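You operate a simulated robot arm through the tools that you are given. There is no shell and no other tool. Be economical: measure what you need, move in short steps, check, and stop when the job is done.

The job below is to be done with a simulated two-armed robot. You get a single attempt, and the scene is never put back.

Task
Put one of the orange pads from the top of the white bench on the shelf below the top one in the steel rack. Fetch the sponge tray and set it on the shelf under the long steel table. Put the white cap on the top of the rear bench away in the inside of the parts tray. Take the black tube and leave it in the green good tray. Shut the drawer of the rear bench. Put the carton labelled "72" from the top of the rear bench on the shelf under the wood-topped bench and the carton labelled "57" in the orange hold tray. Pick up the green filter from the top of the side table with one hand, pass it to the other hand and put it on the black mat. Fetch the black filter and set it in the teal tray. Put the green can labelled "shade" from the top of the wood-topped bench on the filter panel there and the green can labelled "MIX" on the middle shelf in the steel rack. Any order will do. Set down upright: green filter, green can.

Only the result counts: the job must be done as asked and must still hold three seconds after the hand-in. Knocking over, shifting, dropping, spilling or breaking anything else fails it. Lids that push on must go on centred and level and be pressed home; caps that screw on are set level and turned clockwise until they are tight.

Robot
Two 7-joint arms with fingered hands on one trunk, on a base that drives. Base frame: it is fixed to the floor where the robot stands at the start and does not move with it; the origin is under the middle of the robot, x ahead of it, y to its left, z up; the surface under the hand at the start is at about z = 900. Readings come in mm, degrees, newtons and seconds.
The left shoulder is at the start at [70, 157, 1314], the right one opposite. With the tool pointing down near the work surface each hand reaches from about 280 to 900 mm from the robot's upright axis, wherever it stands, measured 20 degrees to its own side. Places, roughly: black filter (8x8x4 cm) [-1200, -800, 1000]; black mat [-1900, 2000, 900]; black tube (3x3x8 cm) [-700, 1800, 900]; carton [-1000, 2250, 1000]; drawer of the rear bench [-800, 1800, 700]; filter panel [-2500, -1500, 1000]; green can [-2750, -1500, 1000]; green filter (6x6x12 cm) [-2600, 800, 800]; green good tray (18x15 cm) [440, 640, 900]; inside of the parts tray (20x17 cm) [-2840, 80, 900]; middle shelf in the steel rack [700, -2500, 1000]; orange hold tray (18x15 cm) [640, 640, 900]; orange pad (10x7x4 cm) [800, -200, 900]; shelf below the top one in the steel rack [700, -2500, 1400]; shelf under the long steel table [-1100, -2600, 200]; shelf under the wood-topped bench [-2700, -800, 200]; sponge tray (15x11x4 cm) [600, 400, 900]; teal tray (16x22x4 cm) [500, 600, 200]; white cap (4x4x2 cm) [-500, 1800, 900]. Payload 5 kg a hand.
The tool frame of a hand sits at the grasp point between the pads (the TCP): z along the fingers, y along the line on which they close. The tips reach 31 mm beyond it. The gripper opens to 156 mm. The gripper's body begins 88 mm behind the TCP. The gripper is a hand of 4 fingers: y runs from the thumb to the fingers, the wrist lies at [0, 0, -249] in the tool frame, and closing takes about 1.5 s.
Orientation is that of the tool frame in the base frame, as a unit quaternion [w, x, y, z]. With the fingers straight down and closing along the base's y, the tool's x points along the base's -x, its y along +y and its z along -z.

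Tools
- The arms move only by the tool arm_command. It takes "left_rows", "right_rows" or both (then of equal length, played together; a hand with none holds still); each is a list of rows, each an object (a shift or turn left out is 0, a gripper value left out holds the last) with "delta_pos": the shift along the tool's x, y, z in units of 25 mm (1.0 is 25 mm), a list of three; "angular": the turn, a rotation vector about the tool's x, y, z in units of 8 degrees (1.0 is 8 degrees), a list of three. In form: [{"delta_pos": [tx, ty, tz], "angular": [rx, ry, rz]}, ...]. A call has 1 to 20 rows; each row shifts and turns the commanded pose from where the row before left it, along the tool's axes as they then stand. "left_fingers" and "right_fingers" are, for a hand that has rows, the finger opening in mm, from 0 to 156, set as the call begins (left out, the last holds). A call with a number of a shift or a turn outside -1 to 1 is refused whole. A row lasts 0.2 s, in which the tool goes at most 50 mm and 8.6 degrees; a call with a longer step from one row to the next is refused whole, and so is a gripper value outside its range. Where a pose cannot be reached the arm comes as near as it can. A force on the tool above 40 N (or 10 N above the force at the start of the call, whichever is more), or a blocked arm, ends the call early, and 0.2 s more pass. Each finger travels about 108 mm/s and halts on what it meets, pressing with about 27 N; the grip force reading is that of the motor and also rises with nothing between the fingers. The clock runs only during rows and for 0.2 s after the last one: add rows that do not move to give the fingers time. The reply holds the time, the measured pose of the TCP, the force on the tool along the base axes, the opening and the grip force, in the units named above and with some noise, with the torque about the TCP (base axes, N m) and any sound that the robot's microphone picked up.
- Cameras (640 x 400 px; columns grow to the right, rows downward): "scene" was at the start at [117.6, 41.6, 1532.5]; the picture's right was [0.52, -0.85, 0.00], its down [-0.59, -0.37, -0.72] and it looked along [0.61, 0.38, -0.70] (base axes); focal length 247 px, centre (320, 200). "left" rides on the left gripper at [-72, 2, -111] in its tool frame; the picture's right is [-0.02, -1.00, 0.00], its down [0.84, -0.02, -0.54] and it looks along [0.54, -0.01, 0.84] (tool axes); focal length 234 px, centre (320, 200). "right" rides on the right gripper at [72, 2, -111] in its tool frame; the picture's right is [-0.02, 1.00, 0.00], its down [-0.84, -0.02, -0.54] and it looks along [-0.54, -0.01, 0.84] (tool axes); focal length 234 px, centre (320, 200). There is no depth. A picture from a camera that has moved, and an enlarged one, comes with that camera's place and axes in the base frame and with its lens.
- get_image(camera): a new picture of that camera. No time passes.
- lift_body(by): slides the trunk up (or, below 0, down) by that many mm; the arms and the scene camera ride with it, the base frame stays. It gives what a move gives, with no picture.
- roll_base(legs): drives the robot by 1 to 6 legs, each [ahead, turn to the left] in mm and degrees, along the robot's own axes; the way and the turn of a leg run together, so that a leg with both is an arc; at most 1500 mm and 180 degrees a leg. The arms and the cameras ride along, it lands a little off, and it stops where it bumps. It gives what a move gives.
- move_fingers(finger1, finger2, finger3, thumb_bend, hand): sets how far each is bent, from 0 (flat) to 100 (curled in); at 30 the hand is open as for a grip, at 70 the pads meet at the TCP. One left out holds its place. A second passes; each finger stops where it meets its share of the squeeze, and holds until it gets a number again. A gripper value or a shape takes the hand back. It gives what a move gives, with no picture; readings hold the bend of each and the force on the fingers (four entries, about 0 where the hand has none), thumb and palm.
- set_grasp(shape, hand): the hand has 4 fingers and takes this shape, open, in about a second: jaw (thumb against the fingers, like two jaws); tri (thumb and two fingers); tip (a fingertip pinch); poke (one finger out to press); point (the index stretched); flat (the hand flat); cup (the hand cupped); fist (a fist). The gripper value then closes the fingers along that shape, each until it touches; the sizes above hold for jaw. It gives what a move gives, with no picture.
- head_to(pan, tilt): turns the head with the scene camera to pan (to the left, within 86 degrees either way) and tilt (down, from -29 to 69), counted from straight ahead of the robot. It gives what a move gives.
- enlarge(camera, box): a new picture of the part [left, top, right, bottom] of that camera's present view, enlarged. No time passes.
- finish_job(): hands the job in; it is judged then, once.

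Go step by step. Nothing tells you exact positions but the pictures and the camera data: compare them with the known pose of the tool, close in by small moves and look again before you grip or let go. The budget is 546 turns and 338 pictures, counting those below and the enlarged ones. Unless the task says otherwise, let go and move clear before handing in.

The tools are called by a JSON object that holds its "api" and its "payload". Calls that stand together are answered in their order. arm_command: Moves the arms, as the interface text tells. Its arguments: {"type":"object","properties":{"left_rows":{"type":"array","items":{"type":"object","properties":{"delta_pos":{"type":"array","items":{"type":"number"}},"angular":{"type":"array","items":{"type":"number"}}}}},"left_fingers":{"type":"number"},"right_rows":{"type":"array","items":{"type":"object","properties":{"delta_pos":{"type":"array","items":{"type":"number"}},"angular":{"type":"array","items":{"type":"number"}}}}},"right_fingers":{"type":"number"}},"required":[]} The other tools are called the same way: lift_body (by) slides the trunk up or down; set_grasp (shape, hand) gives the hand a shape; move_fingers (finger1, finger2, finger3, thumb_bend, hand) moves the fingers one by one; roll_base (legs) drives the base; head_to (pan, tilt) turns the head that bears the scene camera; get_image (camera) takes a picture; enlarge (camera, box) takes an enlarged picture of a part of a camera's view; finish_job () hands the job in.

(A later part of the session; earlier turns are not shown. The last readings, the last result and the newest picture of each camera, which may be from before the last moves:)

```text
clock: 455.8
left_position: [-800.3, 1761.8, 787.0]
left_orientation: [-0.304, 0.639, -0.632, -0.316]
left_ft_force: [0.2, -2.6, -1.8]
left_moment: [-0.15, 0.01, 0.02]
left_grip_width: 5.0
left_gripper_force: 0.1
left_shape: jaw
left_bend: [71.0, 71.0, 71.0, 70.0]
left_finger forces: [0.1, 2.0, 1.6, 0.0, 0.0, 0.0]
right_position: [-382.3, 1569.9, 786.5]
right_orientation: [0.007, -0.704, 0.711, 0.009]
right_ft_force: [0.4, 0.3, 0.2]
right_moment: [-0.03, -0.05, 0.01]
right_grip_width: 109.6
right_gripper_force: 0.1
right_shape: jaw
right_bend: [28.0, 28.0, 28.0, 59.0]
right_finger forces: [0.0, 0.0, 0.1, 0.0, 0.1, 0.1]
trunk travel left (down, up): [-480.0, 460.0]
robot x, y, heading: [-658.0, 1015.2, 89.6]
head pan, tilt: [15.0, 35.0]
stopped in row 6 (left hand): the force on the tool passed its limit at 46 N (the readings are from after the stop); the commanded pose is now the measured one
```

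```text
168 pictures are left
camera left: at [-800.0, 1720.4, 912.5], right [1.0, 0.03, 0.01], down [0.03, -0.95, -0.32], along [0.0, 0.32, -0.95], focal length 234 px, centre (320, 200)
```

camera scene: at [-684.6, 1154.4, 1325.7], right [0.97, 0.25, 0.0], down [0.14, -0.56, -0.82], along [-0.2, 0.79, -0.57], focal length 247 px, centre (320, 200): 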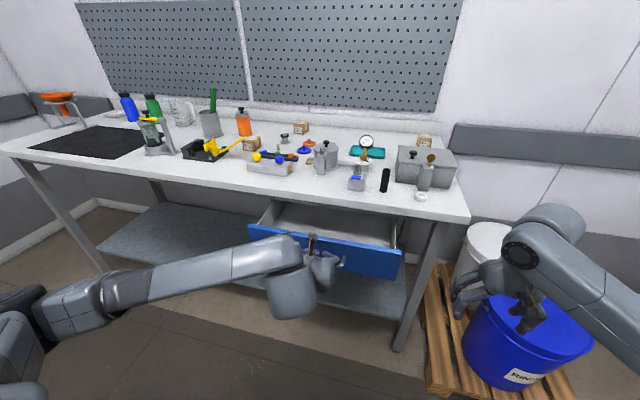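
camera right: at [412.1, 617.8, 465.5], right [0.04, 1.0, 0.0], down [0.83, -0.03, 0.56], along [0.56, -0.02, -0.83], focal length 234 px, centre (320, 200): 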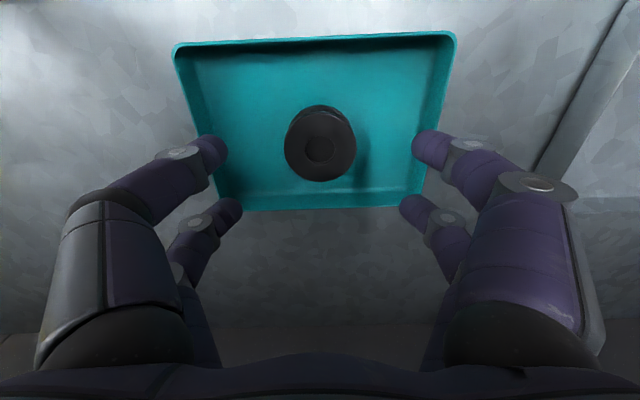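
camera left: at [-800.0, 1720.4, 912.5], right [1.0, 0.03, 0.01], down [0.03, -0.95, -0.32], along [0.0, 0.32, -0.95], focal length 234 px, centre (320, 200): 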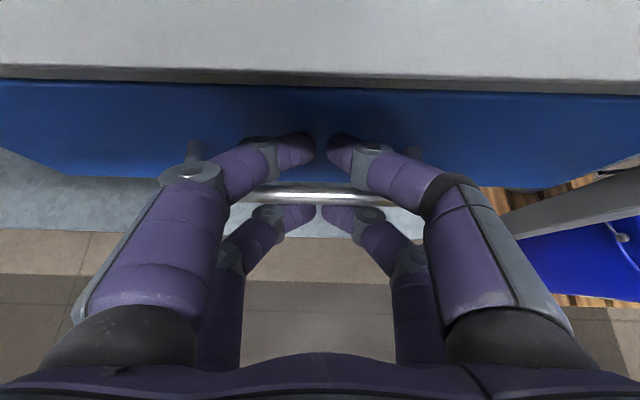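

{"api": "arm_command", "payload": {"left_rows": [{"delta_pos": [0.6, 0, -0.8]}, {"delta_pos": [0.6, 0, -0.8]}, {"delta_pos": [0.6, 0, -0.8]}, {"delta_pos": [0.6, 0, -0.8]}, {"delta_pos": [0.6, 0, -0.8]}, {}]}}

{"api": "get_image", "payload": {"camera": "left"}}

{"api": "enlarge", "payload": {"camera": "scene", "box": [200, 160, 480, 320]}}

```text
clock: 457.2
left_position: [-799.6, 1637.9, 790.3]
left_orientation: [-0.305, 0.638, -0.633, -0.316]
left_ft_force: [0.5, 0.6, 0.0]
left_moment: [0.0, 0.03, -0.01]
left_grip_width: 5.0
left_gripper_force: 0.1
left_shape: jaw
left_bend: [71.0, 71.0, 71.0, 70.0]
left_finger forces: [0.0, 0.1, 0.0, 0.0, 0.0, 0.1]
right_position: [-382.4, 1567.8, 785.9]
right_orientation: [0.007, -0.704, 0.71, 0.01]
right_ft_force: [0.5, 0.3, 0.1]
right_moment: [-0.04, 0.01, -0.03]
right_grip_width: 109.5
right_gripper_force: 0.1
right_shape: jaw
right_bend: [28.0, 28.0, 28.0, 59.0]
right_finger forces: [0.1, 0.1, 0.0, 0.0, 0.0, 0.1]
trunk travel left (down, up): [-480.0, 460.0]
robot x, y, heading: [-662.0, 1020.5, 89.1]
head pan, tilt: [15.0, 35.0]
```

```text
167 pictures are left
camera left: at [-798.6, 1595.7, 915.1], right [1.0, 0.03, 0.01], down [0.03, -0.94, -0.33], along [0.0, 0.33, -0.95], focal length 234 px, centre (320, 200)
```

left: 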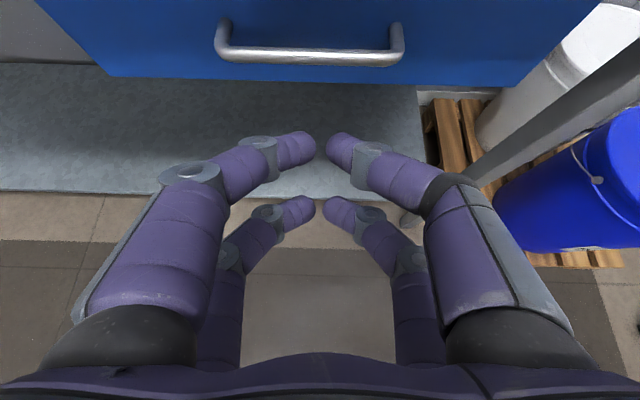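

```text
2.29 times, centred on (340, 240) of scene
camera zoom: at [-684.7, 1152.9, 1325.8], right [0.97, 0.25, 0.0], down [0.14, -0.56, -0.82], along [-0.2, 0.79, -0.57], focal length 565 px, centre (274, 109)
```

zoom: 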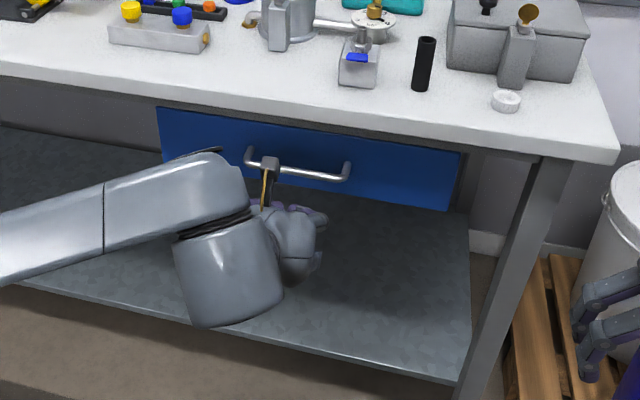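

{"api": "enlarge", "payload": {"camera": "scene", "box": [350, 200, 450, 260]}}

{"api": "head_to", "payload": {"pan": 30, "tilt": 35}}

{"api": "enlarge", "payload": {"camera": "scene", "box": [220, 120, 480, 280]}}

```text
6.40 times, centred on (400, 230) of scene
camera zoom: at [-684.7, 1152.9, 1325.8], right [0.97, 0.25, 0.0], down [0.14, -0.56, -0.82], along [-0.2, 0.79, -0.57], focal length 1582 px, centre (-192, 8)
```

zoom: 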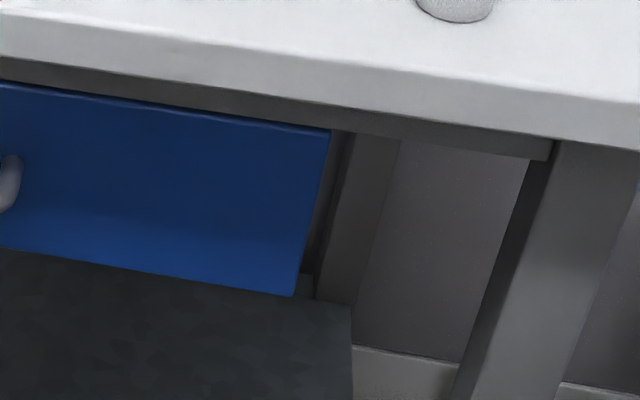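

```text
clock: 457.9
left_position: [-799.3, 1637.7, 790.5]
left_orientation: [-0.304, 0.638, -0.633, -0.315]
left_ft_force: [-0.4, 0.6, 0.9]
left_moment: [-0.02, -0.01, 0.01]
left_grip_width: 5.0
left_gripper_force: 0.0
left_shape: jaw
left_bend: [71.0, 71.0, 71.0, 70.0]
left_finger forces: [0.1, 0.1, 0.0, 0.0, 0.0, 0.0]
right_position: [-383.1, 1567.8, 786.3]
right_orientation: [0.007, -0.704, 0.71, 0.01]
right_ft_force: [0.4, 1.0, 0.0]
right_moment: [0.06, 0.02, 0.01]
right_grip_width: 109.7
right_gripper_force: 0.0
right_shape: jaw
right_bend: [28.0, 28.0, 28.0, 59.0]
right_finger forces: [0.1, 0.1, 0.1, 0.1, 0.0, 0.0]
trunk travel left (down, up): [-480.0, 460.0]
robot x, y, heading: [-660.8, 1021.1, 89.6]
head pan, tilt: [30.0, 35.0]
```

```text
2.46 times, centred on (350, 200) of scene
camera zoom: at [-706.0, 1143.9, 1325.9], right [0.87, 0.49, 0.0], down [0.28, -0.5, -0.82], along [-0.4, 0.71, -0.57], focal length 609 px, centre (246, 200)
```

zoom: 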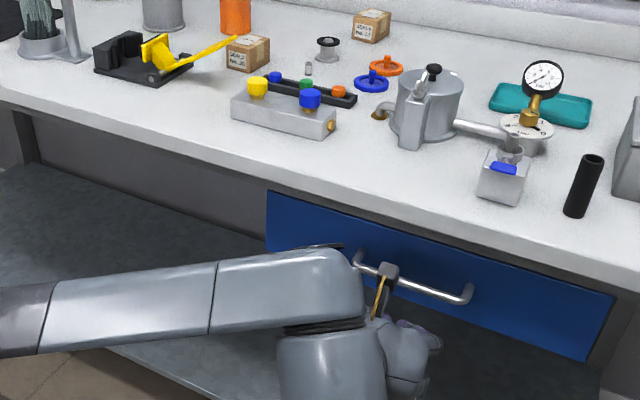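

The drawer looks shut but I can't exclude a small remaining gap. I'll push once more near its right side with the right hand, whose camera sits below.

{"api": "arm_command", "payload": {"right_rows": [{"angular": [0, -1, 0]}, {"angular": [0, -1, 0]}, {"angular": [0, -1, 0]}, {"angular": [0, -1, 0]}, {"angular": [0, -1, 0]}, {"angular": [0, -1, 0]}, {"angular": [0, -1, 0]}, {"delta_pos": [0, 0.95, 0]}, {"delta_pos": [0, 0.95, 0]}, {"delta_pos": [0, 0.95, 0]}, {"delta_pos": [0, 0.95, 0]}, {"delta_pos": [0, 0.95, 0]}, {"delta_pos": [0, 0.95, 0]}, {"delta_pos": [0, 0.95, 0]}, {"delta_pos": [0, 0.95, 0]}, {"delta_pos": [0, 0.95, 0]}, {}], "right_fingers": 5}}

{"api": "arm_command", "payload": {"left_rows": [{"delta_pos": [0.6, 0.5, -0.8]}, {"delta_pos": [0.6, 0.5, -0.8]}, {"delta_pos": [0.6, 0.5, -0.8]}, {}]}}

{"api": "get_image", "payload": {"camera": "right"}}

{"api": "get_image", "payload": {"camera": "scene"}}

```text
clock: 461.5
left_position: [-799.1, 1637.9, 791.3]
left_orientation: [-0.305, 0.638, -0.632, -0.316]
left_ft_force: [0.4, -0.4, 0.3]
left_moment: [0.0, -0.04, 0.01]
left_grip_width: 4.8
left_gripper_force: 0.1
left_shape: jaw
left_bend: [71.0, 71.0, 71.0, 70.0]
left_finger forces: [0.1, 0.1, 0.0, 0.0, 0.1, 0.0]
right_position: [-596.9, 1569.8, 787.3]
right_orientation: [0.339, -0.617, 0.625, 0.339]
right_ft_force: [0.7, -0.4, -0.7]
right_moment: [0.03, 0.01, 0.02]
right_grip_width: 5.5
right_gripper_force: 0.1
right_shape: jaw
right_bend: [71.0, 71.0, 71.0, 70.0]
right_finger forces: [0.0, 0.0, 0.0, 0.0, 0.0, 0.0]
trunk travel left (down, up): [-480.0, 460.0]
robot x, y, heading: [-661.7, 1017.6, 89.3]
head pan, tilt: [30.0, 35.0]
```

```text
clock: 462.5
left_position: [-833.9, 1561.0, 793.2]
left_orientation: [-0.305, 0.638, -0.633, -0.316]
left_ft_force: [-0.7, 0.0, -0.7]
left_moment: [-0.02, 0.02, 0.04]
left_grip_width: 5.1
left_gripper_force: 0.1
left_shape: jaw
left_bend: [71.0, 71.0, 71.0, 70.0]
left_finger forces: [0.0, 0.1, 0.1, 0.1, 0.0, 0.1]
right_position: [-596.8, 1571.5, 787.2]
right_orientation: [0.339, -0.617, 0.624, 0.339]
right_ft_force: [1.1, 0.4, 0.1]
right_moment: [0.0, -0.04, 0.0]
right_grip_width: 5.0
right_gripper_force: 0.0
right_shape: jaw
right_bend: [71.0, 71.0, 71.0, 70.0]
right_finger forces: [0.0, 0.1, 0.0, 0.0, 0.0, 0.0]
trunk travel left (down, up): [-480.0, 460.0]
robot x, y, heading: [-659.5, 1015.1, 89.6]
head pan, tilt: [30.0, 35.0]
```

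```text
163 pictures are left
camera right: at [-600.2, 1437.4, 785.7], right [-1.0, 0.02, 0.02], down [0.02, 0.0, 1.0], along [0.02, 1.0, 0.0], focal length 234 px, centre (320, 200)
```

right: 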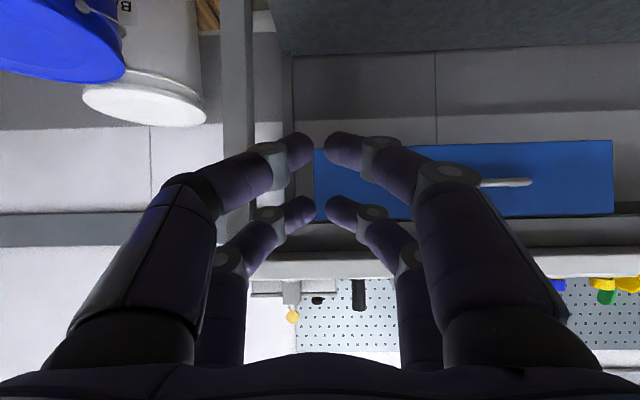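

```text
162 pictures are left
camera scene: at [-705.9, 1144.5, 1325.8], right [0.87, 0.49, 0.0], down [0.28, -0.5, -0.82], along [-0.4, 0.71, -0.57], focal length 247 px, centre (320, 200)
```

scene: 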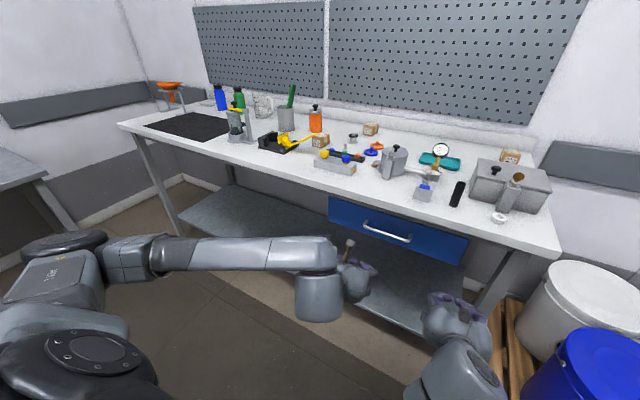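

{"api": "arm_command", "payload": {"right_rows": [{"delta_pos": [0, 0.8, 0]}, {"delta_pos": [0, 0.8, 0]}, {"delta_pos": [0, 0.8, 0]}, {"delta_pos": [0, 0.8, 0]}, {"delta_pos": [-0.54, 0, 0.84]}, {"delta_pos": [-0.54, 0, 0.84]}, {"delta_pos": [-0.54, 0, 0.84]}, {"delta_pos": [-0.54, 0, 0.84]}, {"delta_pos": [-0.54, 0, 0.84]}, {"delta_pos": [-0.54, 0, 0.84]}, {}]}}

{"api": "get_image", "payload": {"camera": "right"}}

```text
clock: 464.9
left_position: [-834.8, 1562.6, 792.8]
left_orientation: [-0.305, 0.638, -0.633, -0.316]
left_ft_force: [-1.1, -0.5, 1.0]
left_moment: [0.0, 0.02, -0.01]
left_grip_width: 5.0
left_gripper_force: 0.0
left_shape: jaw
left_bend: [71.0, 71.0, 71.0, 70.0]
left_finger forces: [0.0, 0.0, 0.0, 0.1, 0.0, 0.1]
right_position: [-675.9, 1720.1, 786.6]
right_orientation: [0.339, -0.617, 0.624, 0.339]
right_ft_force: [-0.5, 0.4, 0.5]
right_moment: [0.01, -0.03, 0.0]
right_grip_width: 5.1
right_gripper_force: 0.1
right_shape: jaw
right_bend: [71.0, 71.0, 71.0, 70.0]
right_finger forces: [0.0, 0.0, 0.1, 0.0, 0.0, 0.0]
trunk travel left (down, up): [-480.0, 460.0]
robot x, y, heading: [-656.6, 1021.8, 89.3]
head pan, tilt: [30.0, 35.0]
```

```text
161 pictures are left
camera right: at [-678.3, 1587.4, 786.5], right [-1.0, 0.02, 0.02], down [0.02, -0.01, 1.0], along [0.02, 1.0, 0.01], focal length 234 px, centre (320, 200)
```

right: 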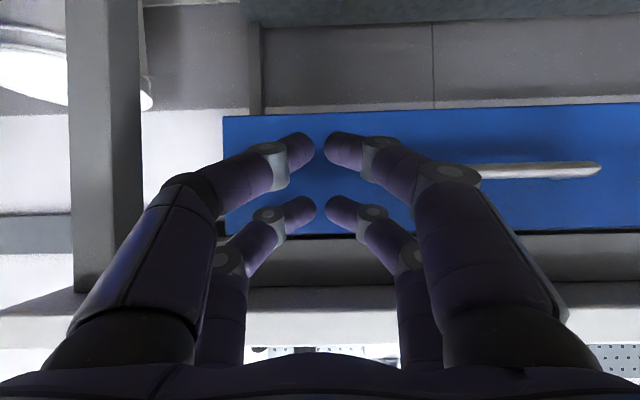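

{"api": "arm_command", "payload": {"right_rows": [{"delta_pos": [-0.54, 0, 0.84]}, {"delta_pos": [-0.4, 0, 0.6]}, {"delta_pos": [-0.25, 0, 0.4]}, {"delta_pos": [-0.25, 0, 0.4]}, {"delta_pos": [-0.25, 0, 0.4]}, {"delta_pos": [-0.25, 0, 0.4]}, {}]}}

{"api": "get_image", "payload": {"camera": "right"}}

```text
clock: 465.7
left_position: [-834.3, 1560.9, 795.0]
left_orientation: [-0.305, 0.637, -0.633, -0.316]
left_ft_force: [0.6, 0.6, 0.0]
left_moment: [0.0, -0.02, 0.0]
left_grip_width: 5.2
left_gripper_force: 0.1
left_shape: jaw
left_bend: [71.0, 71.0, 71.0, 70.0]
left_finger forces: [0.0, 0.1, 0.0, 0.0, 0.0, 0.0]
right_position: [-678.8, 1767.0, 786.0]
right_orientation: [0.337, -0.618, 0.626, 0.337]
right_ft_force: [2.6, -28.0, 6.2]
right_moment: [0.47, 0.02, -0.27]
right_grip_width: 6.4
right_gripper_force: 0.0
right_shape: jaw
right_bend: [71.0, 72.0, 72.0, 70.0]
right_finger forces: [0.1, 10.3, 18.1, 0.0, 0.0, 0.0]
trunk travel left (down, up): [-480.0, 460.0]
robot x, y, heading: [-664.2, 1018.7, 89.6]
head pan, tilt: [30.0, 35.0]
stopped in row 4 (right hand): the force on the tool passed its limit at 47 N (the readings are from after the stop); the commanded pose is now the measured one
```

```text
160 pictures are left
camera right: at [-680.8, 1633.9, 785.5], right [-1.0, 0.02, 0.03], down [0.03, 0.0, 1.0], along [0.02, 1.0, 0.0], focal length 234 px, centre (320, 200)
```

right: 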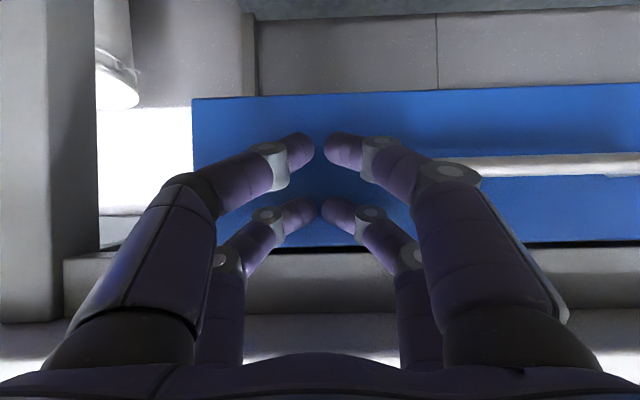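

The drawer is hard against its stop: shut. Withdraw, then read the carton labels.

{"api": "arm_command", "payload": {"right_rows": [{"delta_pos": [0.54, 0, -0.84]}, {"delta_pos": [0.54, 0, -0.84]}, {"delta_pos": [0.54, 0, -0.84]}, {"delta_pos": [0.54, 0, -0.84]}, {"delta_pos": [0.54, 0, -0.84]}, {"delta_pos": [0.54, 0, -0.84]}, {"delta_pos": [0, -1, 0]}, {"delta_pos": [0, -1, 0]}, {"delta_pos": [0, -1, 0]}, {"delta_pos": [0, -1, 0]}, {"angular": [0, 1, 0]}, {"angular": [0, 1, 0]}, {"angular": [0, 1, 0]}, {"angular": [0, 1, 0]}, {"angular": [0, 1, 0]}, {"angular": [0, 1, 0]}, {"angular": [0, 1, 0]}, {}]}}

{"api": "lift_body", "payload": {"by": 350}}

{"api": "head_to", "payload": {"pan": 0, "tilt": 35}}

{"api": "get_image", "payload": {"camera": "scene"}}

{"api": "enlarge", "payload": {"camera": "scene", "box": [180, 180, 340, 260]}}

```text
clock: 469.5
left_position: [-834.4, 1561.2, 793.2]
left_orientation: [-0.305, 0.637, -0.633, -0.316]
left_ft_force: [0.2, -0.7, 0.3]
left_moment: [0.01, 0.02, 0.0]
left_grip_width: 5.4
left_gripper_force: 0.1
left_shape: jaw
left_bend: [71.0, 71.0, 71.0, 70.0]
left_finger forces: [0.0, 0.1, 0.0, 0.1, 0.0, 0.0]
right_position: [-577.5, 1618.4, 786.5]
right_orientation: [0.004, -0.703, 0.711, 0.007]
right_ft_force: [-0.8, -1.3, 0.8]
right_moment: [0.03, 0.01, -0.02]
right_grip_width: 4.9
right_gripper_force: 0.0
right_shape: jaw
right_bend: [71.0, 71.0, 71.0, 70.0]
right_finger forces: [0.0, 0.0, 0.1, 0.0, 0.0, 0.1]
trunk travel left (down, up): [-480.0, 460.0]
robot x, y, heading: [-659.9, 1020.2, 89.7]
head pan, tilt: [30.0, 35.0]
```

```text
clock: 473.0
left_position: [-834.4, 1561.8, 1143.3]
left_orientation: [-0.304, 0.638, -0.633, -0.316]
left_ft_force: [-0.2, -0.1, 0.4]
left_moment: [0.0, 0.04, -0.03]
left_grip_width: 5.1
left_gripper_force: 0.1
left_shape: jaw
left_bend: [71.0, 71.0, 71.0, 70.0]
left_finger forces: [0.1, 0.1, 0.1, 0.0, 0.0, 0.0]
right_position: [-578.4, 1618.7, 1135.5]
right_orientation: [0.003, -0.704, 0.71, 0.007]
right_ft_force: [0.5, -0.5, -0.5]
right_moment: [-0.01, 0.01, -0.02]
right_grip_width: 5.0
right_gripper_force: 0.0
right_shape: jaw
right_bend: [71.0, 71.0, 71.0, 70.0]
right_finger forces: [0.0, 0.1, 0.1, 0.0, 0.0, 0.0]
trunk travel left (down, up): [-830.0, 110.0]
robot x, y, heading: [-664.4, 1019.4, 89.5]
head pan, tilt: [30.0, 35.0]
```

```text
clock: 473.9
left_position: [-834.2, 1562.9, 1144.0]
left_orientation: [-0.305, 0.638, -0.633, -0.315]
left_ft_force: [-0.1, -0.5, -1.1]
left_moment: [-0.03, 0.0, 0.03]
left_grip_width: 5.1
left_gripper_force: 0.1
left_shape: jaw
left_bend: [71.0, 71.0, 71.0, 70.0]
left_finger forces: [0.0, 0.0, 0.0, 0.0, 0.1, 0.0]
right_position: [-578.8, 1618.4, 1135.8]
right_orientation: [0.003, -0.704, 0.71, 0.007]
right_ft_force: [-0.5, 0.0, 1.7]
right_moment: [-0.01, 0.01, 0.03]
right_grip_width: 5.0
right_gripper_force: 0.0
right_shape: jaw
right_bend: [71.0, 71.0, 71.0, 70.0]
right_finger forces: [0.0, 0.0, 0.0, 0.1, 0.0, 0.0]
trunk travel left (down, up): [-830.0, 110.0]
robot x, y, heading: [-662.1, 1016.9, 89.2]
head pan, tilt: [0.0, 35.0]
```

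```text
159 pictures are left
camera scene: at [-662.2, 1154.8, 1675.9], right [1.0, -0.01, 0.0], down [-0.01, -0.57, -0.82], along [0.01, 0.82, -0.57], focal length 247 px, centre (320, 200)
```

scene: 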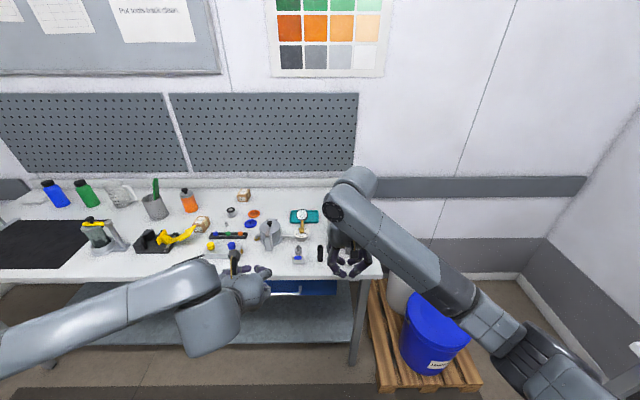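

```text
4.00 times, centred on (260, 220) of scene
camera zoom: at [-662.2, 1154.8, 1675.9], right [1.0, -0.01, 0.0], down [-0.01, -0.57, -0.82], along [0.01, 0.82, -0.57], focal length 989 px, centre (560, 120)
```

zoom: 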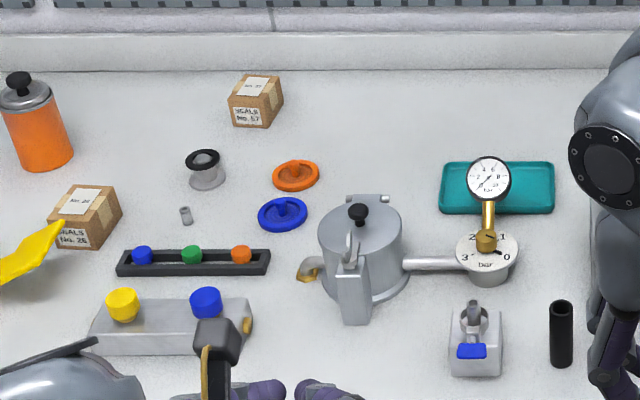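

Cartons: back-centre is No. 57, front-left is No. 26, the right one should be No. 72. First take the tube with the right hand.

{"api": "roll_base", "payload": {"legs": [[215, 0], [0, 15]]}}

{"api": "arm_command", "payload": {"right_rows": [{}, {}, {}, {}, {}], "right_fingers": 80}}

{"api": "get_image", "payload": {"camera": "right"}}

{"api": "get_image", "payload": {"camera": "scene"}}

```text
clock: 476.5
left_position: [-969.0, 1708.3, 1144.2]
left_orientation: [-0.26, 0.716, -0.543, -0.352]
left_ft_force: [1.2, 0.1, -0.3]
left_moment: [0.02, 0.02, 0.02]
left_grip_width: 5.3
left_gripper_force: 0.0
left_shape: jaw
left_bend: [71.0, 71.0, 71.0, 70.0]
left_finger forces: [0.0, 0.0, 0.0, 0.0, 0.0, 0.0]
right_position: [-737.3, 1830.9, 1134.4]
right_orientation: [-0.003, 0.793, -0.609, -0.007]
right_ft_force: [0.4, -1.0, -0.2]
right_moment: [-0.01, 0.01, -0.01]
right_grip_width: 5.0
right_gripper_force: 0.0
right_shape: jaw
right_bend: [71.0, 71.0, 71.0, 70.0]
right_finger forces: [0.0, 0.1, 0.0, 0.1, 0.1, 0.0]
trunk travel left (down, up): [-830.0, 110.0]
robot x, y, heading: [-658.0, 1227.7, 104.4]
head pan, tilt: [0.0, 35.0]
```

```text
clock: 477.7
left_position: [-968.4, 1707.5, 1144.8]
left_orientation: [-0.259, 0.717, -0.542, -0.353]
left_ft_force: [0.5, -0.7, 0.6]
left_moment: [-0.02, 0.0, 0.05]
left_grip_width: 4.8
left_gripper_force: 0.2
left_shape: jaw
left_bend: [71.0, 71.0, 71.0, 70.0]
left_finger forces: [0.0, 0.1, 0.0, 0.0, 0.0, 0.0]
right_position: [-738.3, 1830.3, 1135.6]
right_orientation: [-0.002, 0.792, -0.61, -0.008]
right_ft_force: [-0.7, 0.5, -0.2]
right_moment: [-0.01, 0.01, -0.01]
right_grip_width: 79.2
right_gripper_force: 0.0
right_shape: jaw
right_bend: [73.0, 73.0, 73.0, 70.0]
right_finger forces: [0.1, 0.1, 0.0, 0.0, 0.0, 0.0]
trunk travel left (down, up): [-830.0, 110.0]
robot x, y, heading: [-657.4, 1227.6, 104.8]
head pan, tilt: [0.0, 35.0]
```

```text
157 pictures are left
camera right: at [-720.3, 1758.6, 1244.7], right [-0.97, -0.23, 0.01], down [-0.19, 0.81, 0.56], along [-0.13, 0.54, -0.83], focal length 234 px, centre (320, 200)
```

right: 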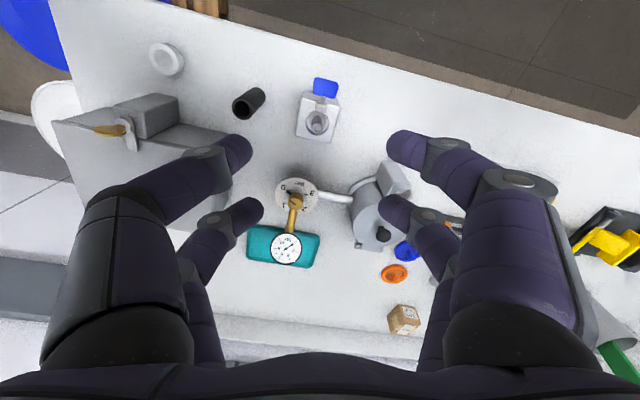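

```text
156 pictures are left
camera scene: at [-696.2, 1361.6, 1675.9], right [0.97, 0.25, 0.0], down [0.15, -0.55, -0.82], along [-0.21, 0.79, -0.57], focal length 247 px, centre (320, 200)
```

scene: 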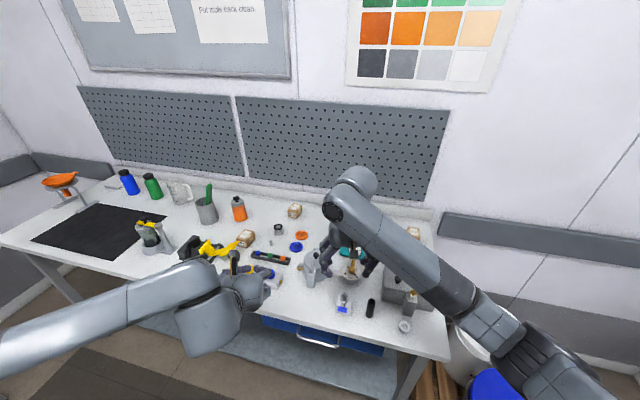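

{"api": "arm_command", "payload": {"right_rows": [{"delta_pos": [0.18, -0.82, 0]}, {"delta_pos": [0.18, -0.82, 0]}, {"delta_pos": [0.18, -0.82, 0]}, {"delta_pos": [0.18, -0.82, 0]}, {"delta_pos": [0, 0, 1]}, {"delta_pos": [0, 0, 1]}, {"delta_pos": [0, 0, 1]}, {"delta_pos": [0, 0, 1]}, {}], "right_fingers": 62}}

{"api": "get_image", "payload": {"camera": "right"}}

{"api": "enlarge", "payload": {"camera": "scene", "box": [300, 220, 440, 350]}}

```text
clock: 479.7
left_position: [-969.7, 1707.2, 1144.7]
left_orientation: [-0.26, 0.717, -0.542, -0.354]
left_ft_force: [-0.5, -0.3, 1.1]
left_moment: [0.0, 0.01, 0.02]
left_grip_width: 5.2
left_gripper_force: 0.1
left_shape: jaw
left_bend: [71.0, 71.0, 71.0, 70.0]
left_finger forces: [0.0, 0.0, 0.0, 0.0, 0.0, 0.0]
right_position: [-654.8, 1836.2, 1034.6]
right_orientation: [-0.002, 0.792, -0.61, -0.007]
right_ft_force: [0.5, 0.2, 0.9]
right_moment: [-0.04, -0.01, 0.02]
right_grip_width: 62.5
right_gripper_force: 0.0
right_shape: jaw
right_bend: [73.0, 73.0, 73.0, 70.0]
right_finger forces: [0.0, 0.0, 0.1, 0.1, 0.0, 0.0]
trunk travel left (down, up): [-830.0, 110.0]
robot x, y, heading: [-659.6, 1229.7, 104.6]
head pan, tilt: [0.0, 35.0]
```

```text
155 pictures are left
camera right: at [-637.1, 1764.1, 1143.7], right [-0.97, -0.23, 0.01], down [-0.19, 0.81, 0.56], along [-0.13, 0.54, -0.83], focal length 234 px, centre (320, 200)
```

right: 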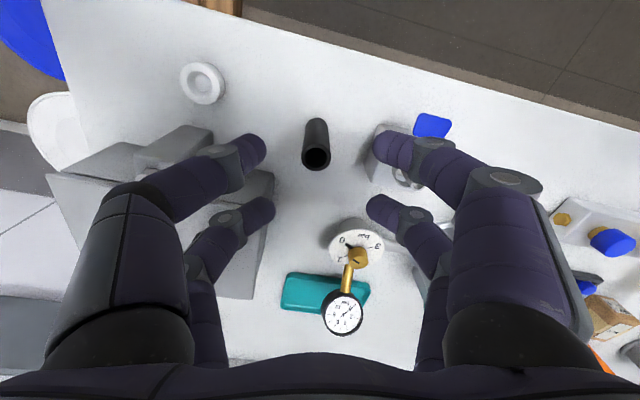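

```text
3.08 times, centred on (370, 285) of scene
camera zoom: at [-696.6, 1361.3, 1675.9], right [0.97, 0.25, 0.0], down [0.15, -0.55, -0.82], along [-0.21, 0.79, -0.57], focal length 761 px, centre (166, -62)
```

zoom: 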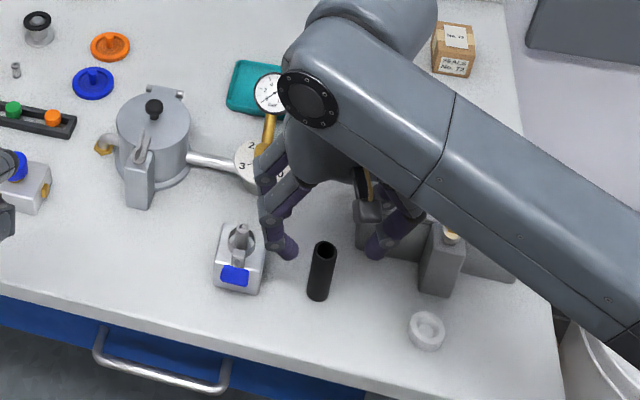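

{"api": "arm_command", "payload": {"right_rows": [{"delta_pos": [0.1, -0.16, 0]}, {"delta_pos": [0, 0, 0]}, {"delta_pos": [0, 0, 0.8]}, {"delta_pos": [0, 0, 0.8]}, {"delta_pos": [0, 0, 0.8]}, {"delta_pos": [0, 0, 0.7]}, {}], "right_fingers": 48}}

{"api": "get_image", "payload": {"camera": "right"}}

```text
clock: 481.3
left_position: [-970.0, 1707.8, 1143.5]
left_orientation: [-0.26, 0.717, -0.542, -0.354]
left_ft_force: [-1.1, 1.0, 0.1]
left_moment: [-0.01, 0.0, -0.02]
left_grip_width: 5.0
left_gripper_force: 0.1
left_shape: jaw
left_bend: [71.0, 71.0, 71.0, 70.0]
left_finger forces: [0.0, 0.1, 0.1, 0.0, 0.0, 0.0]
right_position: [-651.1, 1832.5, 957.4]
right_orientation: [-0.003, 0.792, -0.61, -0.007]
right_ft_force: [-0.8, 0.3, -0.1]
right_moment: [0.02, -0.01, 0.04]
right_grip_width: 48.2
right_gripper_force: 0.0
right_shape: jaw
right_bend: [73.0, 73.0, 73.0, 70.0]
right_finger forces: [0.0, 0.1, 0.0, 0.0, 0.0, 0.0]
trunk travel left (down, up): [-830.0, 110.0]
robot x, y, heading: [-657.9, 1229.8, 104.8]
head pan, tilt: [0.0, 35.0]
```

```text
153 pictures are left
camera right: at [-634.4, 1761.3, 1066.5], right [-0.97, -0.23, 0.01], down [-0.19, 0.81, 0.56], along [-0.13, 0.54, -0.83], focal length 234 px, centre (320, 200)
```

right: 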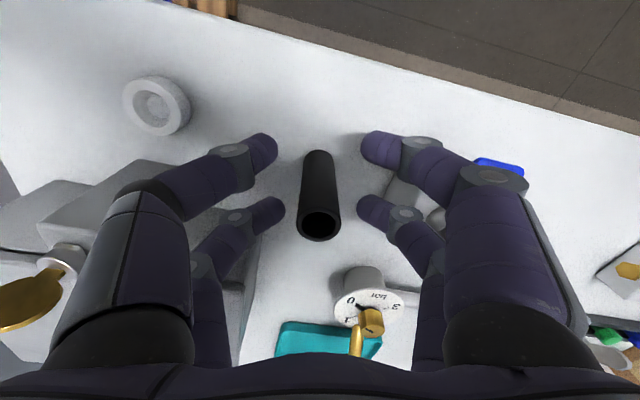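

{"api": "arm_command", "payload": {"right_rows": [{}, {}, {}, {}, {}], "right_fingers": 6}}

{"api": "get_image", "payload": {"camera": "right"}}

```text
clock: 482.5
left_position: [-969.4, 1708.0, 1143.3]
left_orientation: [-0.259, 0.717, -0.541, -0.354]
left_ft_force: [-0.4, 0.0, 0.0]
left_moment: [-0.03, -0.02, -0.02]
left_grip_width: 4.9
left_gripper_force: 0.0
left_shape: jaw
left_bend: [71.0, 71.0, 71.0, 70.0]
left_finger forces: [0.0, 0.0, 0.1, 0.0, 0.1, 0.0]
right_position: [-651.1, 1832.5, 957.7]
right_orientation: [-0.003, 0.792, -0.61, -0.007]
right_ft_force: [-0.1, 0.2, 0.3]
right_moment: [-0.01, 0.03, 0.03]
right_grip_width: 6.2
right_gripper_force: 0.0
right_shape: jaw
right_bend: [71.0, 71.0, 71.0, 70.0]
right_finger forces: [0.0, 0.0, 0.0, 0.0, 0.1, 0.0]
trunk travel left (down, up): [-830.0, 110.0]
robot x, y, heading: [-657.0, 1229.9, 104.9]
head pan, tilt: [0.0, 35.0]
```

```text
152 pictures are left
camera right: at [-634.4, 1761.4, 1066.8], right [-0.97, -0.23, 0.01], down [-0.19, 0.81, 0.56], along [-0.13, 0.54, -0.83], focal length 234 px, centre (320, 200)
```

right: 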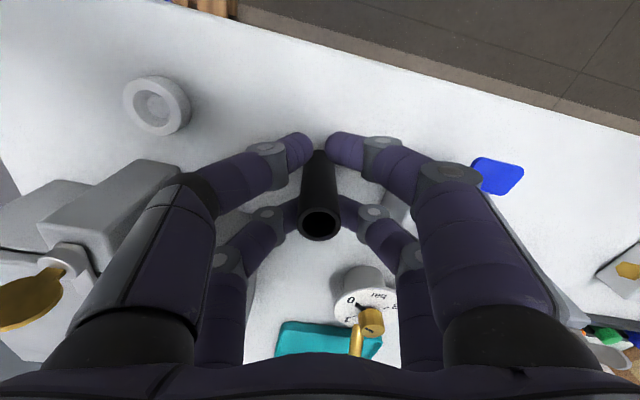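

The tube sits between the two finger pairs. Reopen, shift 21 mm so one pair lines up, and close again.

{"api": "arm_command", "payload": {"right_rows": [{}, {}, {}, {"delta_pos": [-0.42, 0, 0]}, {"delta_pos": [-0.42, 0, 0]}, {}], "right_fingers": 48}}

{"api": "arm_command", "payload": {"right_rows": [{}, {}, {}, {}, {}], "right_fingers": 0}}

{"api": "get_image", "payload": {"camera": "right"}}

```text
clock: 483.9
left_position: [-969.0, 1707.8, 1144.5]
left_orientation: [-0.26, 0.716, -0.543, -0.353]
left_ft_force: [-0.1, 0.2, 0.2]
left_moment: [0.01, -0.01, -0.02]
left_grip_width: 5.3
left_gripper_force: 0.1
left_shape: jaw
left_bend: [71.0, 71.0, 71.0, 70.0]
left_finger forces: [0.1, 0.0, 0.0, 0.1, 0.1, 0.1]
right_position: [-655.5, 1853.0, 958.2]
right_orientation: [-0.002, 0.792, -0.611, -0.007]
right_ft_force: [3.9, -9.2, 1.6]
right_moment: [0.18, 0.14, -0.51]
right_grip_width: 47.6
right_gripper_force: 0.0
right_shape: jaw
right_bend: [73.0, 74.0, 73.0, 70.0]
right_finger forces: [0.1, 3.0, 9.1, 0.0, 0.0, 0.0]
trunk travel left (down, up): [-830.0, 110.0]
robot x, y, heading: [-659.7, 1232.1, 104.8]
head pan, tilt: [0.0, 35.0]
```

```text
clock: 485.1
left_position: [-969.1, 1707.6, 1142.5]
left_orientation: [-0.26, 0.717, -0.542, -0.354]
left_ft_force: [0.5, 0.2, -0.2]
left_moment: [-0.01, 0.0, -0.04]
left_grip_width: 4.9
left_gripper_force: 0.1
left_shape: jaw
left_bend: [71.0, 71.0, 71.0, 70.0]
left_finger forces: [0.0, 0.0, 0.0, 0.0, 0.0, 0.0]
right_position: [-656.5, 1854.4, 957.9]
right_orientation: [-0.002, 0.793, -0.61, -0.008]
right_ft_force: [0.8, -0.4, 4.2]
right_moment: [-0.11, -0.05, 0.02]
right_grip_width: 9.6
right_gripper_force: 27.4
right_shape: jaw
right_bend: [65.0, 76.0, 76.0, 70.0]
right_finger forces: [25.9, 0.0, 0.0, 0.0, 27.0, 0.1]
trunk travel left (down, up): [-830.0, 110.0]
robot x, y, heading: [-660.6, 1231.9, 104.6]
head pan, tilt: [0.0, 35.0]
```

```text
151 pictures are left
camera right: at [-638.9, 1782.3, 1067.0], right [-0.97, -0.23, 0.01], down [-0.19, 0.81, 0.56], along [-0.13, 0.54, -0.83], focal length 234 px, centre (320, 200)
```

right: 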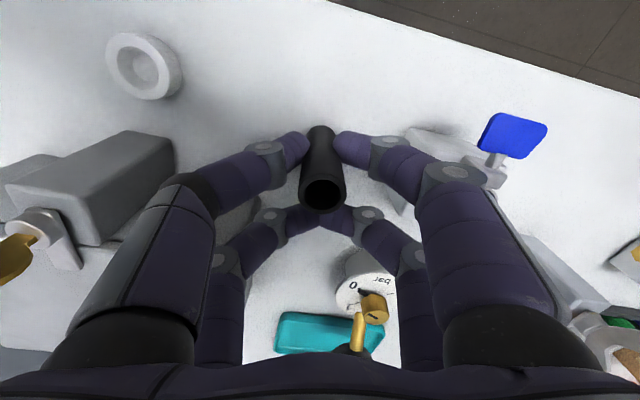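

{"api": "enlarge", "payload": {"camera": "scene", "box": [300, 220, 440, 350]}}

```text
3.08 times, centred on (370, 285) of scene
camera zoom: at [-696.1, 1360.8, 1676.0], right [0.97, 0.25, 0.0], down [0.15, -0.55, -0.82], along [-0.21, 0.79, -0.57], focal length 761 px, centre (166, -62)
```

zoom: 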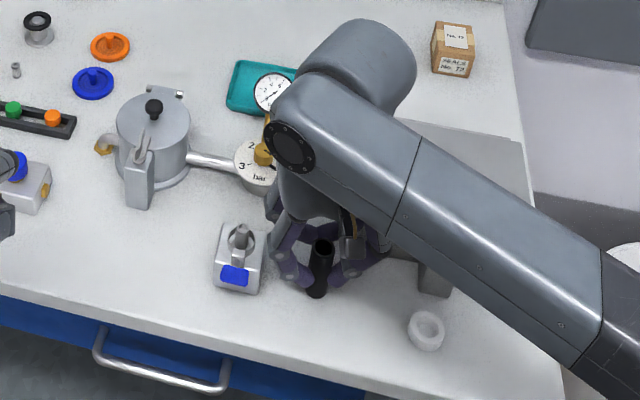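

Nothing else moved. Lift the tube with the trunk.

{"api": "lift_body", "payload": {"by": 105}}

{"api": "get_image", "payload": {"camera": "right"}}

{"api": "enlarge", "payload": {"camera": "scene", "box": [300, 240, 440, 370]}}

```text
clock: 486.4
left_position: [-970.1, 1707.1, 1248.6]
left_orientation: [-0.26, 0.717, -0.542, -0.353]
left_ft_force: [-0.1, -0.1, 0.0]
left_moment: [-0.03, 0.0, 0.0]
left_grip_width: 5.2
left_gripper_force: 0.1
left_shape: jaw
left_bend: [71.0, 71.0, 71.0, 70.0]
left_finger forces: [0.0, 0.0, 0.0, 0.0, 0.1, 0.0]
right_position: [-657.1, 1854.2, 1062.4]
right_orientation: [-0.003, 0.793, -0.61, -0.007]
right_ft_force: [0.8, -0.2, -0.2]
right_moment: [-0.05, -0.02, -0.03]
right_grip_width: 9.3
right_gripper_force: 27.0
right_shape: jaw
right_bend: [65.0, 76.0, 76.0, 70.0]
right_finger forces: [25.5, 0.1, 0.0, 0.0, 25.8, 0.0]
trunk travel left (down, up): [-935.0, 5.0]
robot x, y, heading: [-655.1, 1228.6, 104.5]
head pan, tilt: [0.0, 35.0]
```

```text
149 pictures are left
camera right: at [-638.9, 1782.5, 1171.3], right [-0.97, -0.23, 0.01], down [-0.19, 0.81, 0.56], along [-0.13, 0.54, -0.83], focal length 234 px, centre (320, 200)
```

right: 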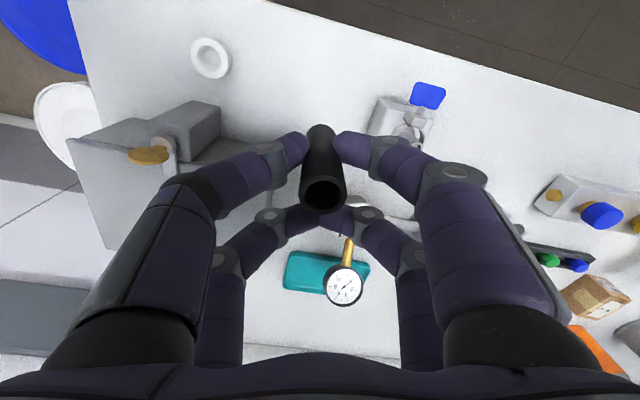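

```text
3.08 times, centred on (370, 305) of scene
camera zoom: at [-696.3, 1361.6, 1780.8], right [0.97, 0.25, 0.0], down [0.15, -0.55, -0.82], along [-0.21, 0.79, -0.57], focal length 761 px, centre (166, -123)
```

zoom: 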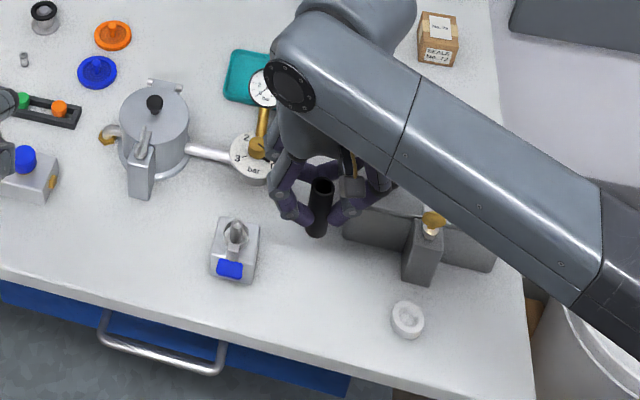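

Tube in hand. Tuck the right arm high, then reposition for carton 57 with the left hand.

{"api": "arm_command", "payload": {"right_rows": [{"delta_pos": [0, 0, -1]}, {"delta_pos": [0, 0, -1]}, {"delta_pos": [0.9, -0.2, -0.8]}, {"delta_pos": [0.9, -0.2, -0.8]}, {"delta_pos": [0.9, -0.2, -0.8]}, {"delta_pos": [0.9, -0.2, -0.8]}, {"delta_pos": [0.9, -0.2, -0.8]}, {"delta_pos": [0.9, -0.2, -0.8]}, {"delta_pos": [0.9, -0.2, -0.8]}, {"delta_pos": [0.7, -0.2, -0.8]}, {}], "left_rows": [{"angular": [0, 0.9, 0]}, {"angular": [0, 0.9, 0]}, {"angular": [0, 0.8, 0]}, {}, {}, {}, {}, {}, {}, {}, {}], "left_fingers": 110}}

{"api": "roll_base", "payload": {"legs": [[0, 39.3], [505, 0], [0, -77]]}}

{"api": "head_to", "payload": {"pan": 10, "tilt": 40}}

{"api": "get_image", "payload": {"camera": "scene"}}

{"api": "get_image", "payload": {"camera": "left"}}

```text
clock: 488.8
left_position: [-970.1, 1709.4, 1247.6]
left_orientation: [-0.158, 0.769, -0.581, -0.218]
left_ft_force: [0.3, -0.1, 0.6]
left_moment: [-0.04, 0.01, 0.01]
left_grip_width: 109.3
left_gripper_force: 0.0
left_shape: jaw
left_bend: [28.0, 28.0, 28.0, 59.0]
left_finger forces: [0.1, 0.0, 0.1, 0.0, 0.1, 0.0]
right_position: [-577.0, 1705.4, 1255.7]
right_orientation: [-0.002, 0.793, -0.61, -0.007]
right_ft_force: [-0.3, -0.3, 0.3]
right_moment: [-0.02, 0.02, 0.0]
right_grip_width: 9.3
right_gripper_force: 27.4
right_shape: jaw
right_bend: [65.0, 76.0, 76.0, 70.0]
right_finger forces: [25.5, 0.0, 0.0, 0.0, 25.2, 0.1]
right hand out of reach, approached as far as the arm can: row 10
trunk travel left (down, up): [-935.0, 5.0]
robot x, y, heading: [-656.9, 1228.4, 104.8]
head pan, tilt: [0.0, 35.0]
```

```text
clock: 497.0
left_position: [-1028.9, 2097.5, 1249.4]
left_orientation: [0.219, -0.543, 0.796, 0.156]
left_ft_force: [0.1, -0.1, 0.8]
left_moment: [-0.01, 0.01, 0.01]
left_grip_width: 109.6
left_gripper_force: 0.1
left_shape: jaw
left_bend: [28.0, 28.0, 28.0, 59.0]
left_finger forces: [0.0, 0.0, 0.1, 0.0, 0.0, 0.1]
right_position: [-720.7, 1856.5, 1256.9]
right_orientation: [0.004, -0.555, 0.832, 0.006]
right_ft_force: [-0.3, -0.1, -0.2]
right_moment: [0.0, -0.02, 0.02]
right_grip_width: 8.8
right_gripper_force: 27.2
right_shape: jaw
right_bend: [65.0, 76.0, 76.0, 70.0]
right_finger forces: [25.1, 0.0, 0.0, 0.0, 25.3, 0.1]
trunk travel left (down, up): [-935.0, 5.0]
robot x, y, heading: [-1069.5, 1528.9, 67.3]
head pan, tilt: [0.0, 35.0]
```

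```text
clock: 497.7
left_position: [-1028.8, 2098.6, 1248.7]
left_orientation: [0.22, -0.542, 0.796, 0.156]
left_ft_force: [-0.3, -0.3, -0.8]
left_moment: [-0.01, -0.01, -0.01]
left_grip_width: 109.5
left_gripper_force: 0.0
left_shape: jaw
left_bend: [28.0, 28.0, 28.0, 59.0]
left_finger forces: [0.1, 0.0, 0.1, 0.0, 0.0, 0.0]
right_position: [-719.5, 1855.8, 1256.5]
right_orientation: [0.004, -0.554, 0.832, 0.006]
right_ft_force: [0.7, -0.2, -0.2]
right_moment: [-0.02, 0.02, 0.0]
right_grip_width: 9.1
right_gripper_force: 26.8
right_shape: jaw
right_bend: [65.0, 76.0, 76.0, 70.0]
right_finger forces: [25.2, 0.0, 0.0, 0.1, 25.2, 0.1]
trunk travel left (down, up): [-935.0, 5.0]
robot x, y, heading: [-1069.8, 1526.1, 67.4]
head pan, tilt: [10.0, 40.0]
```

```text
147 pictures are left
camera scene: at [-1037.5, 1656.1, 1773.4], right [0.98, -0.22, 0.0], down [-0.14, -0.63, -0.77], along [0.17, 0.75, -0.64], focal length 247 px, centre (320, 200)
```

scene: 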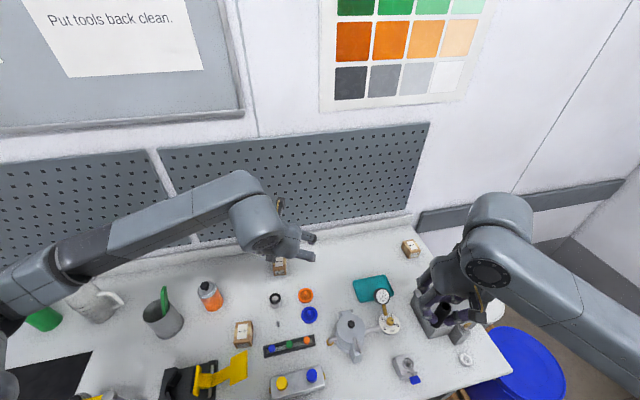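

```text
146 pictures are left
camera left: at [-1028.0, 2102.6, 1380.9], right [0.94, -0.34, 0.0], down [-0.34, -0.94, 0.03], along [-0.01, -0.03, -1.0], focal length 234 px, centre (320, 200)
```

left: 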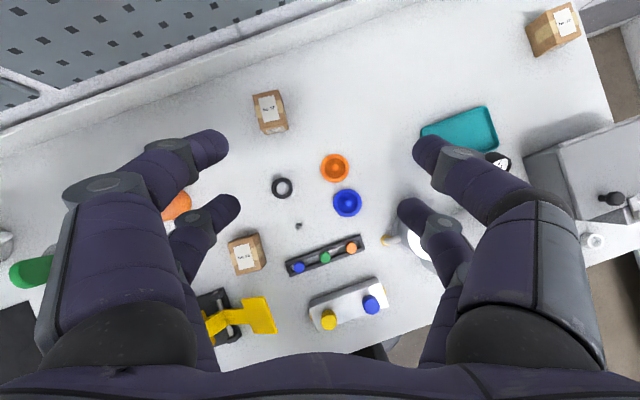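

Carton 57 at ≈(-1063,2271), yaw ~80°. Lower the trunk, align the hand and go to a pre-grasp.

{"api": "lift_body", "payload": {"by": -145}}

{"api": "arm_command", "payload": {"left_rows": [{"angular": [-0.337, 0.0065, -0.556]}, {"angular": [-0.337, 0.0065, -0.556]}, {"delta_pos": [-0.44, 0.5, 0.9]}, {"delta_pos": [-0.44, 0.5, 0.9]}, {"delta_pos": [-0.44, 0.5, 0.9]}, {"delta_pos": [-0.44, 0.5, 0.9]}, {"delta_pos": [-0.44, 0.5, 0.9]}, {}]}}

{"api": "get_image", "payload": {"camera": "left"}}

{"api": "get_image", "payload": {"camera": "scene"}}

```text
clock: 499.4
left_position: [-1030.0, 2097.6, 1102.4]
left_orientation: [0.22, -0.542, 0.796, 0.156]
left_ft_force: [0.9, 0.1, 0.0]
left_moment: [0.0, 0.0, -0.03]
left_grip_width: 109.8
left_gripper_force: 0.1
left_shape: jaw
left_bend: [28.0, 28.0, 28.0, 59.0]
left_finger forces: [0.1, 0.0, 0.0, 0.0, 0.0, 0.1]
right_position: [-720.6, 1855.5, 1112.8]
right_orientation: [0.005, -0.555, 0.832, 0.006]
right_ft_force: [-0.1, 0.5, -0.1]
right_moment: [0.01, -0.02, -0.01]
right_grip_width: 9.2
right_gripper_force: 26.9
right_shape: jaw
right_bend: [65.0, 76.0, 76.0, 70.0]
right_finger forces: [25.1, 0.0, 0.0, 0.0, 25.4, 0.0]
trunk travel left (down, up): [-790.0, 150.0]
robot x, y, heading: [-1069.2, 1528.6, 67.1]
head pan, tilt: [10.0, 40.0]
```

```text
clock: 501.2
left_position: [-1071.8, 2212.7, 1037.7]
left_orientation: [0.205, -0.611, 0.744, 0.176]
left_ft_force: [-1.2, -0.2, -0.8]
left_moment: [0.01, -0.02, 0.01]
left_grip_width: 109.5
left_gripper_force: 0.0
left_shape: jaw
left_bend: [28.0, 28.0, 28.0, 59.0]
left_finger forces: [0.0, 0.0, 0.0, 0.0, 0.1, 0.0]
right_position: [-719.6, 1855.0, 1110.8]
right_orientation: [0.004, -0.555, 0.832, 0.006]
right_ft_force: [0.0, 0.0, -0.5]
right_moment: [0.02, 0.01, -0.02]
right_grip_width: 9.0
right_gripper_force: 26.9
right_shape: jaw
right_bend: [65.0, 76.0, 76.0, 70.0]
right_finger forces: [25.2, 0.0, 0.1, 0.0, 25.3, 0.1]
trunk travel left (down, up): [-790.0, 150.0]
robot x, y, heading: [-1073.2, 1527.0, 67.5]
head pan, tilt: [10.0, 40.0]
```

```text
145 pictures are left
camera left: at [-1071.1, 2217.8, 1169.6], right [0.99, -0.17, 0.0], down [-0.17, -0.98, 0.03], along [0.0, -0.03, -1.0], focal length 234 px, centre (320, 200)
```

left: 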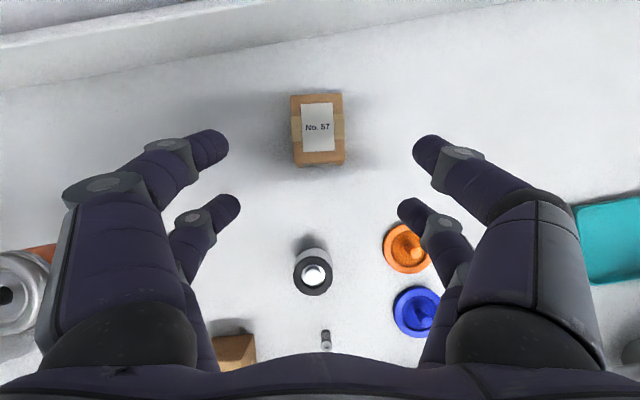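

```text
144 pictures are left
camera scene: at [-1037.2, 1655.5, 1628.4], right [0.98, -0.22, 0.0], down [-0.14, -0.63, -0.77], along [0.17, 0.75, -0.64], focal length 247 px, centre (320, 200)
```

scene: 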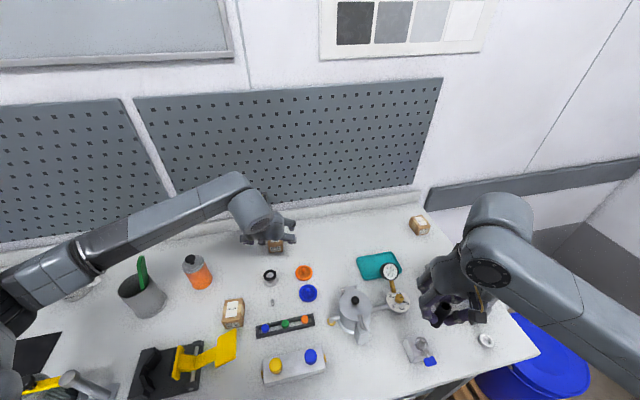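

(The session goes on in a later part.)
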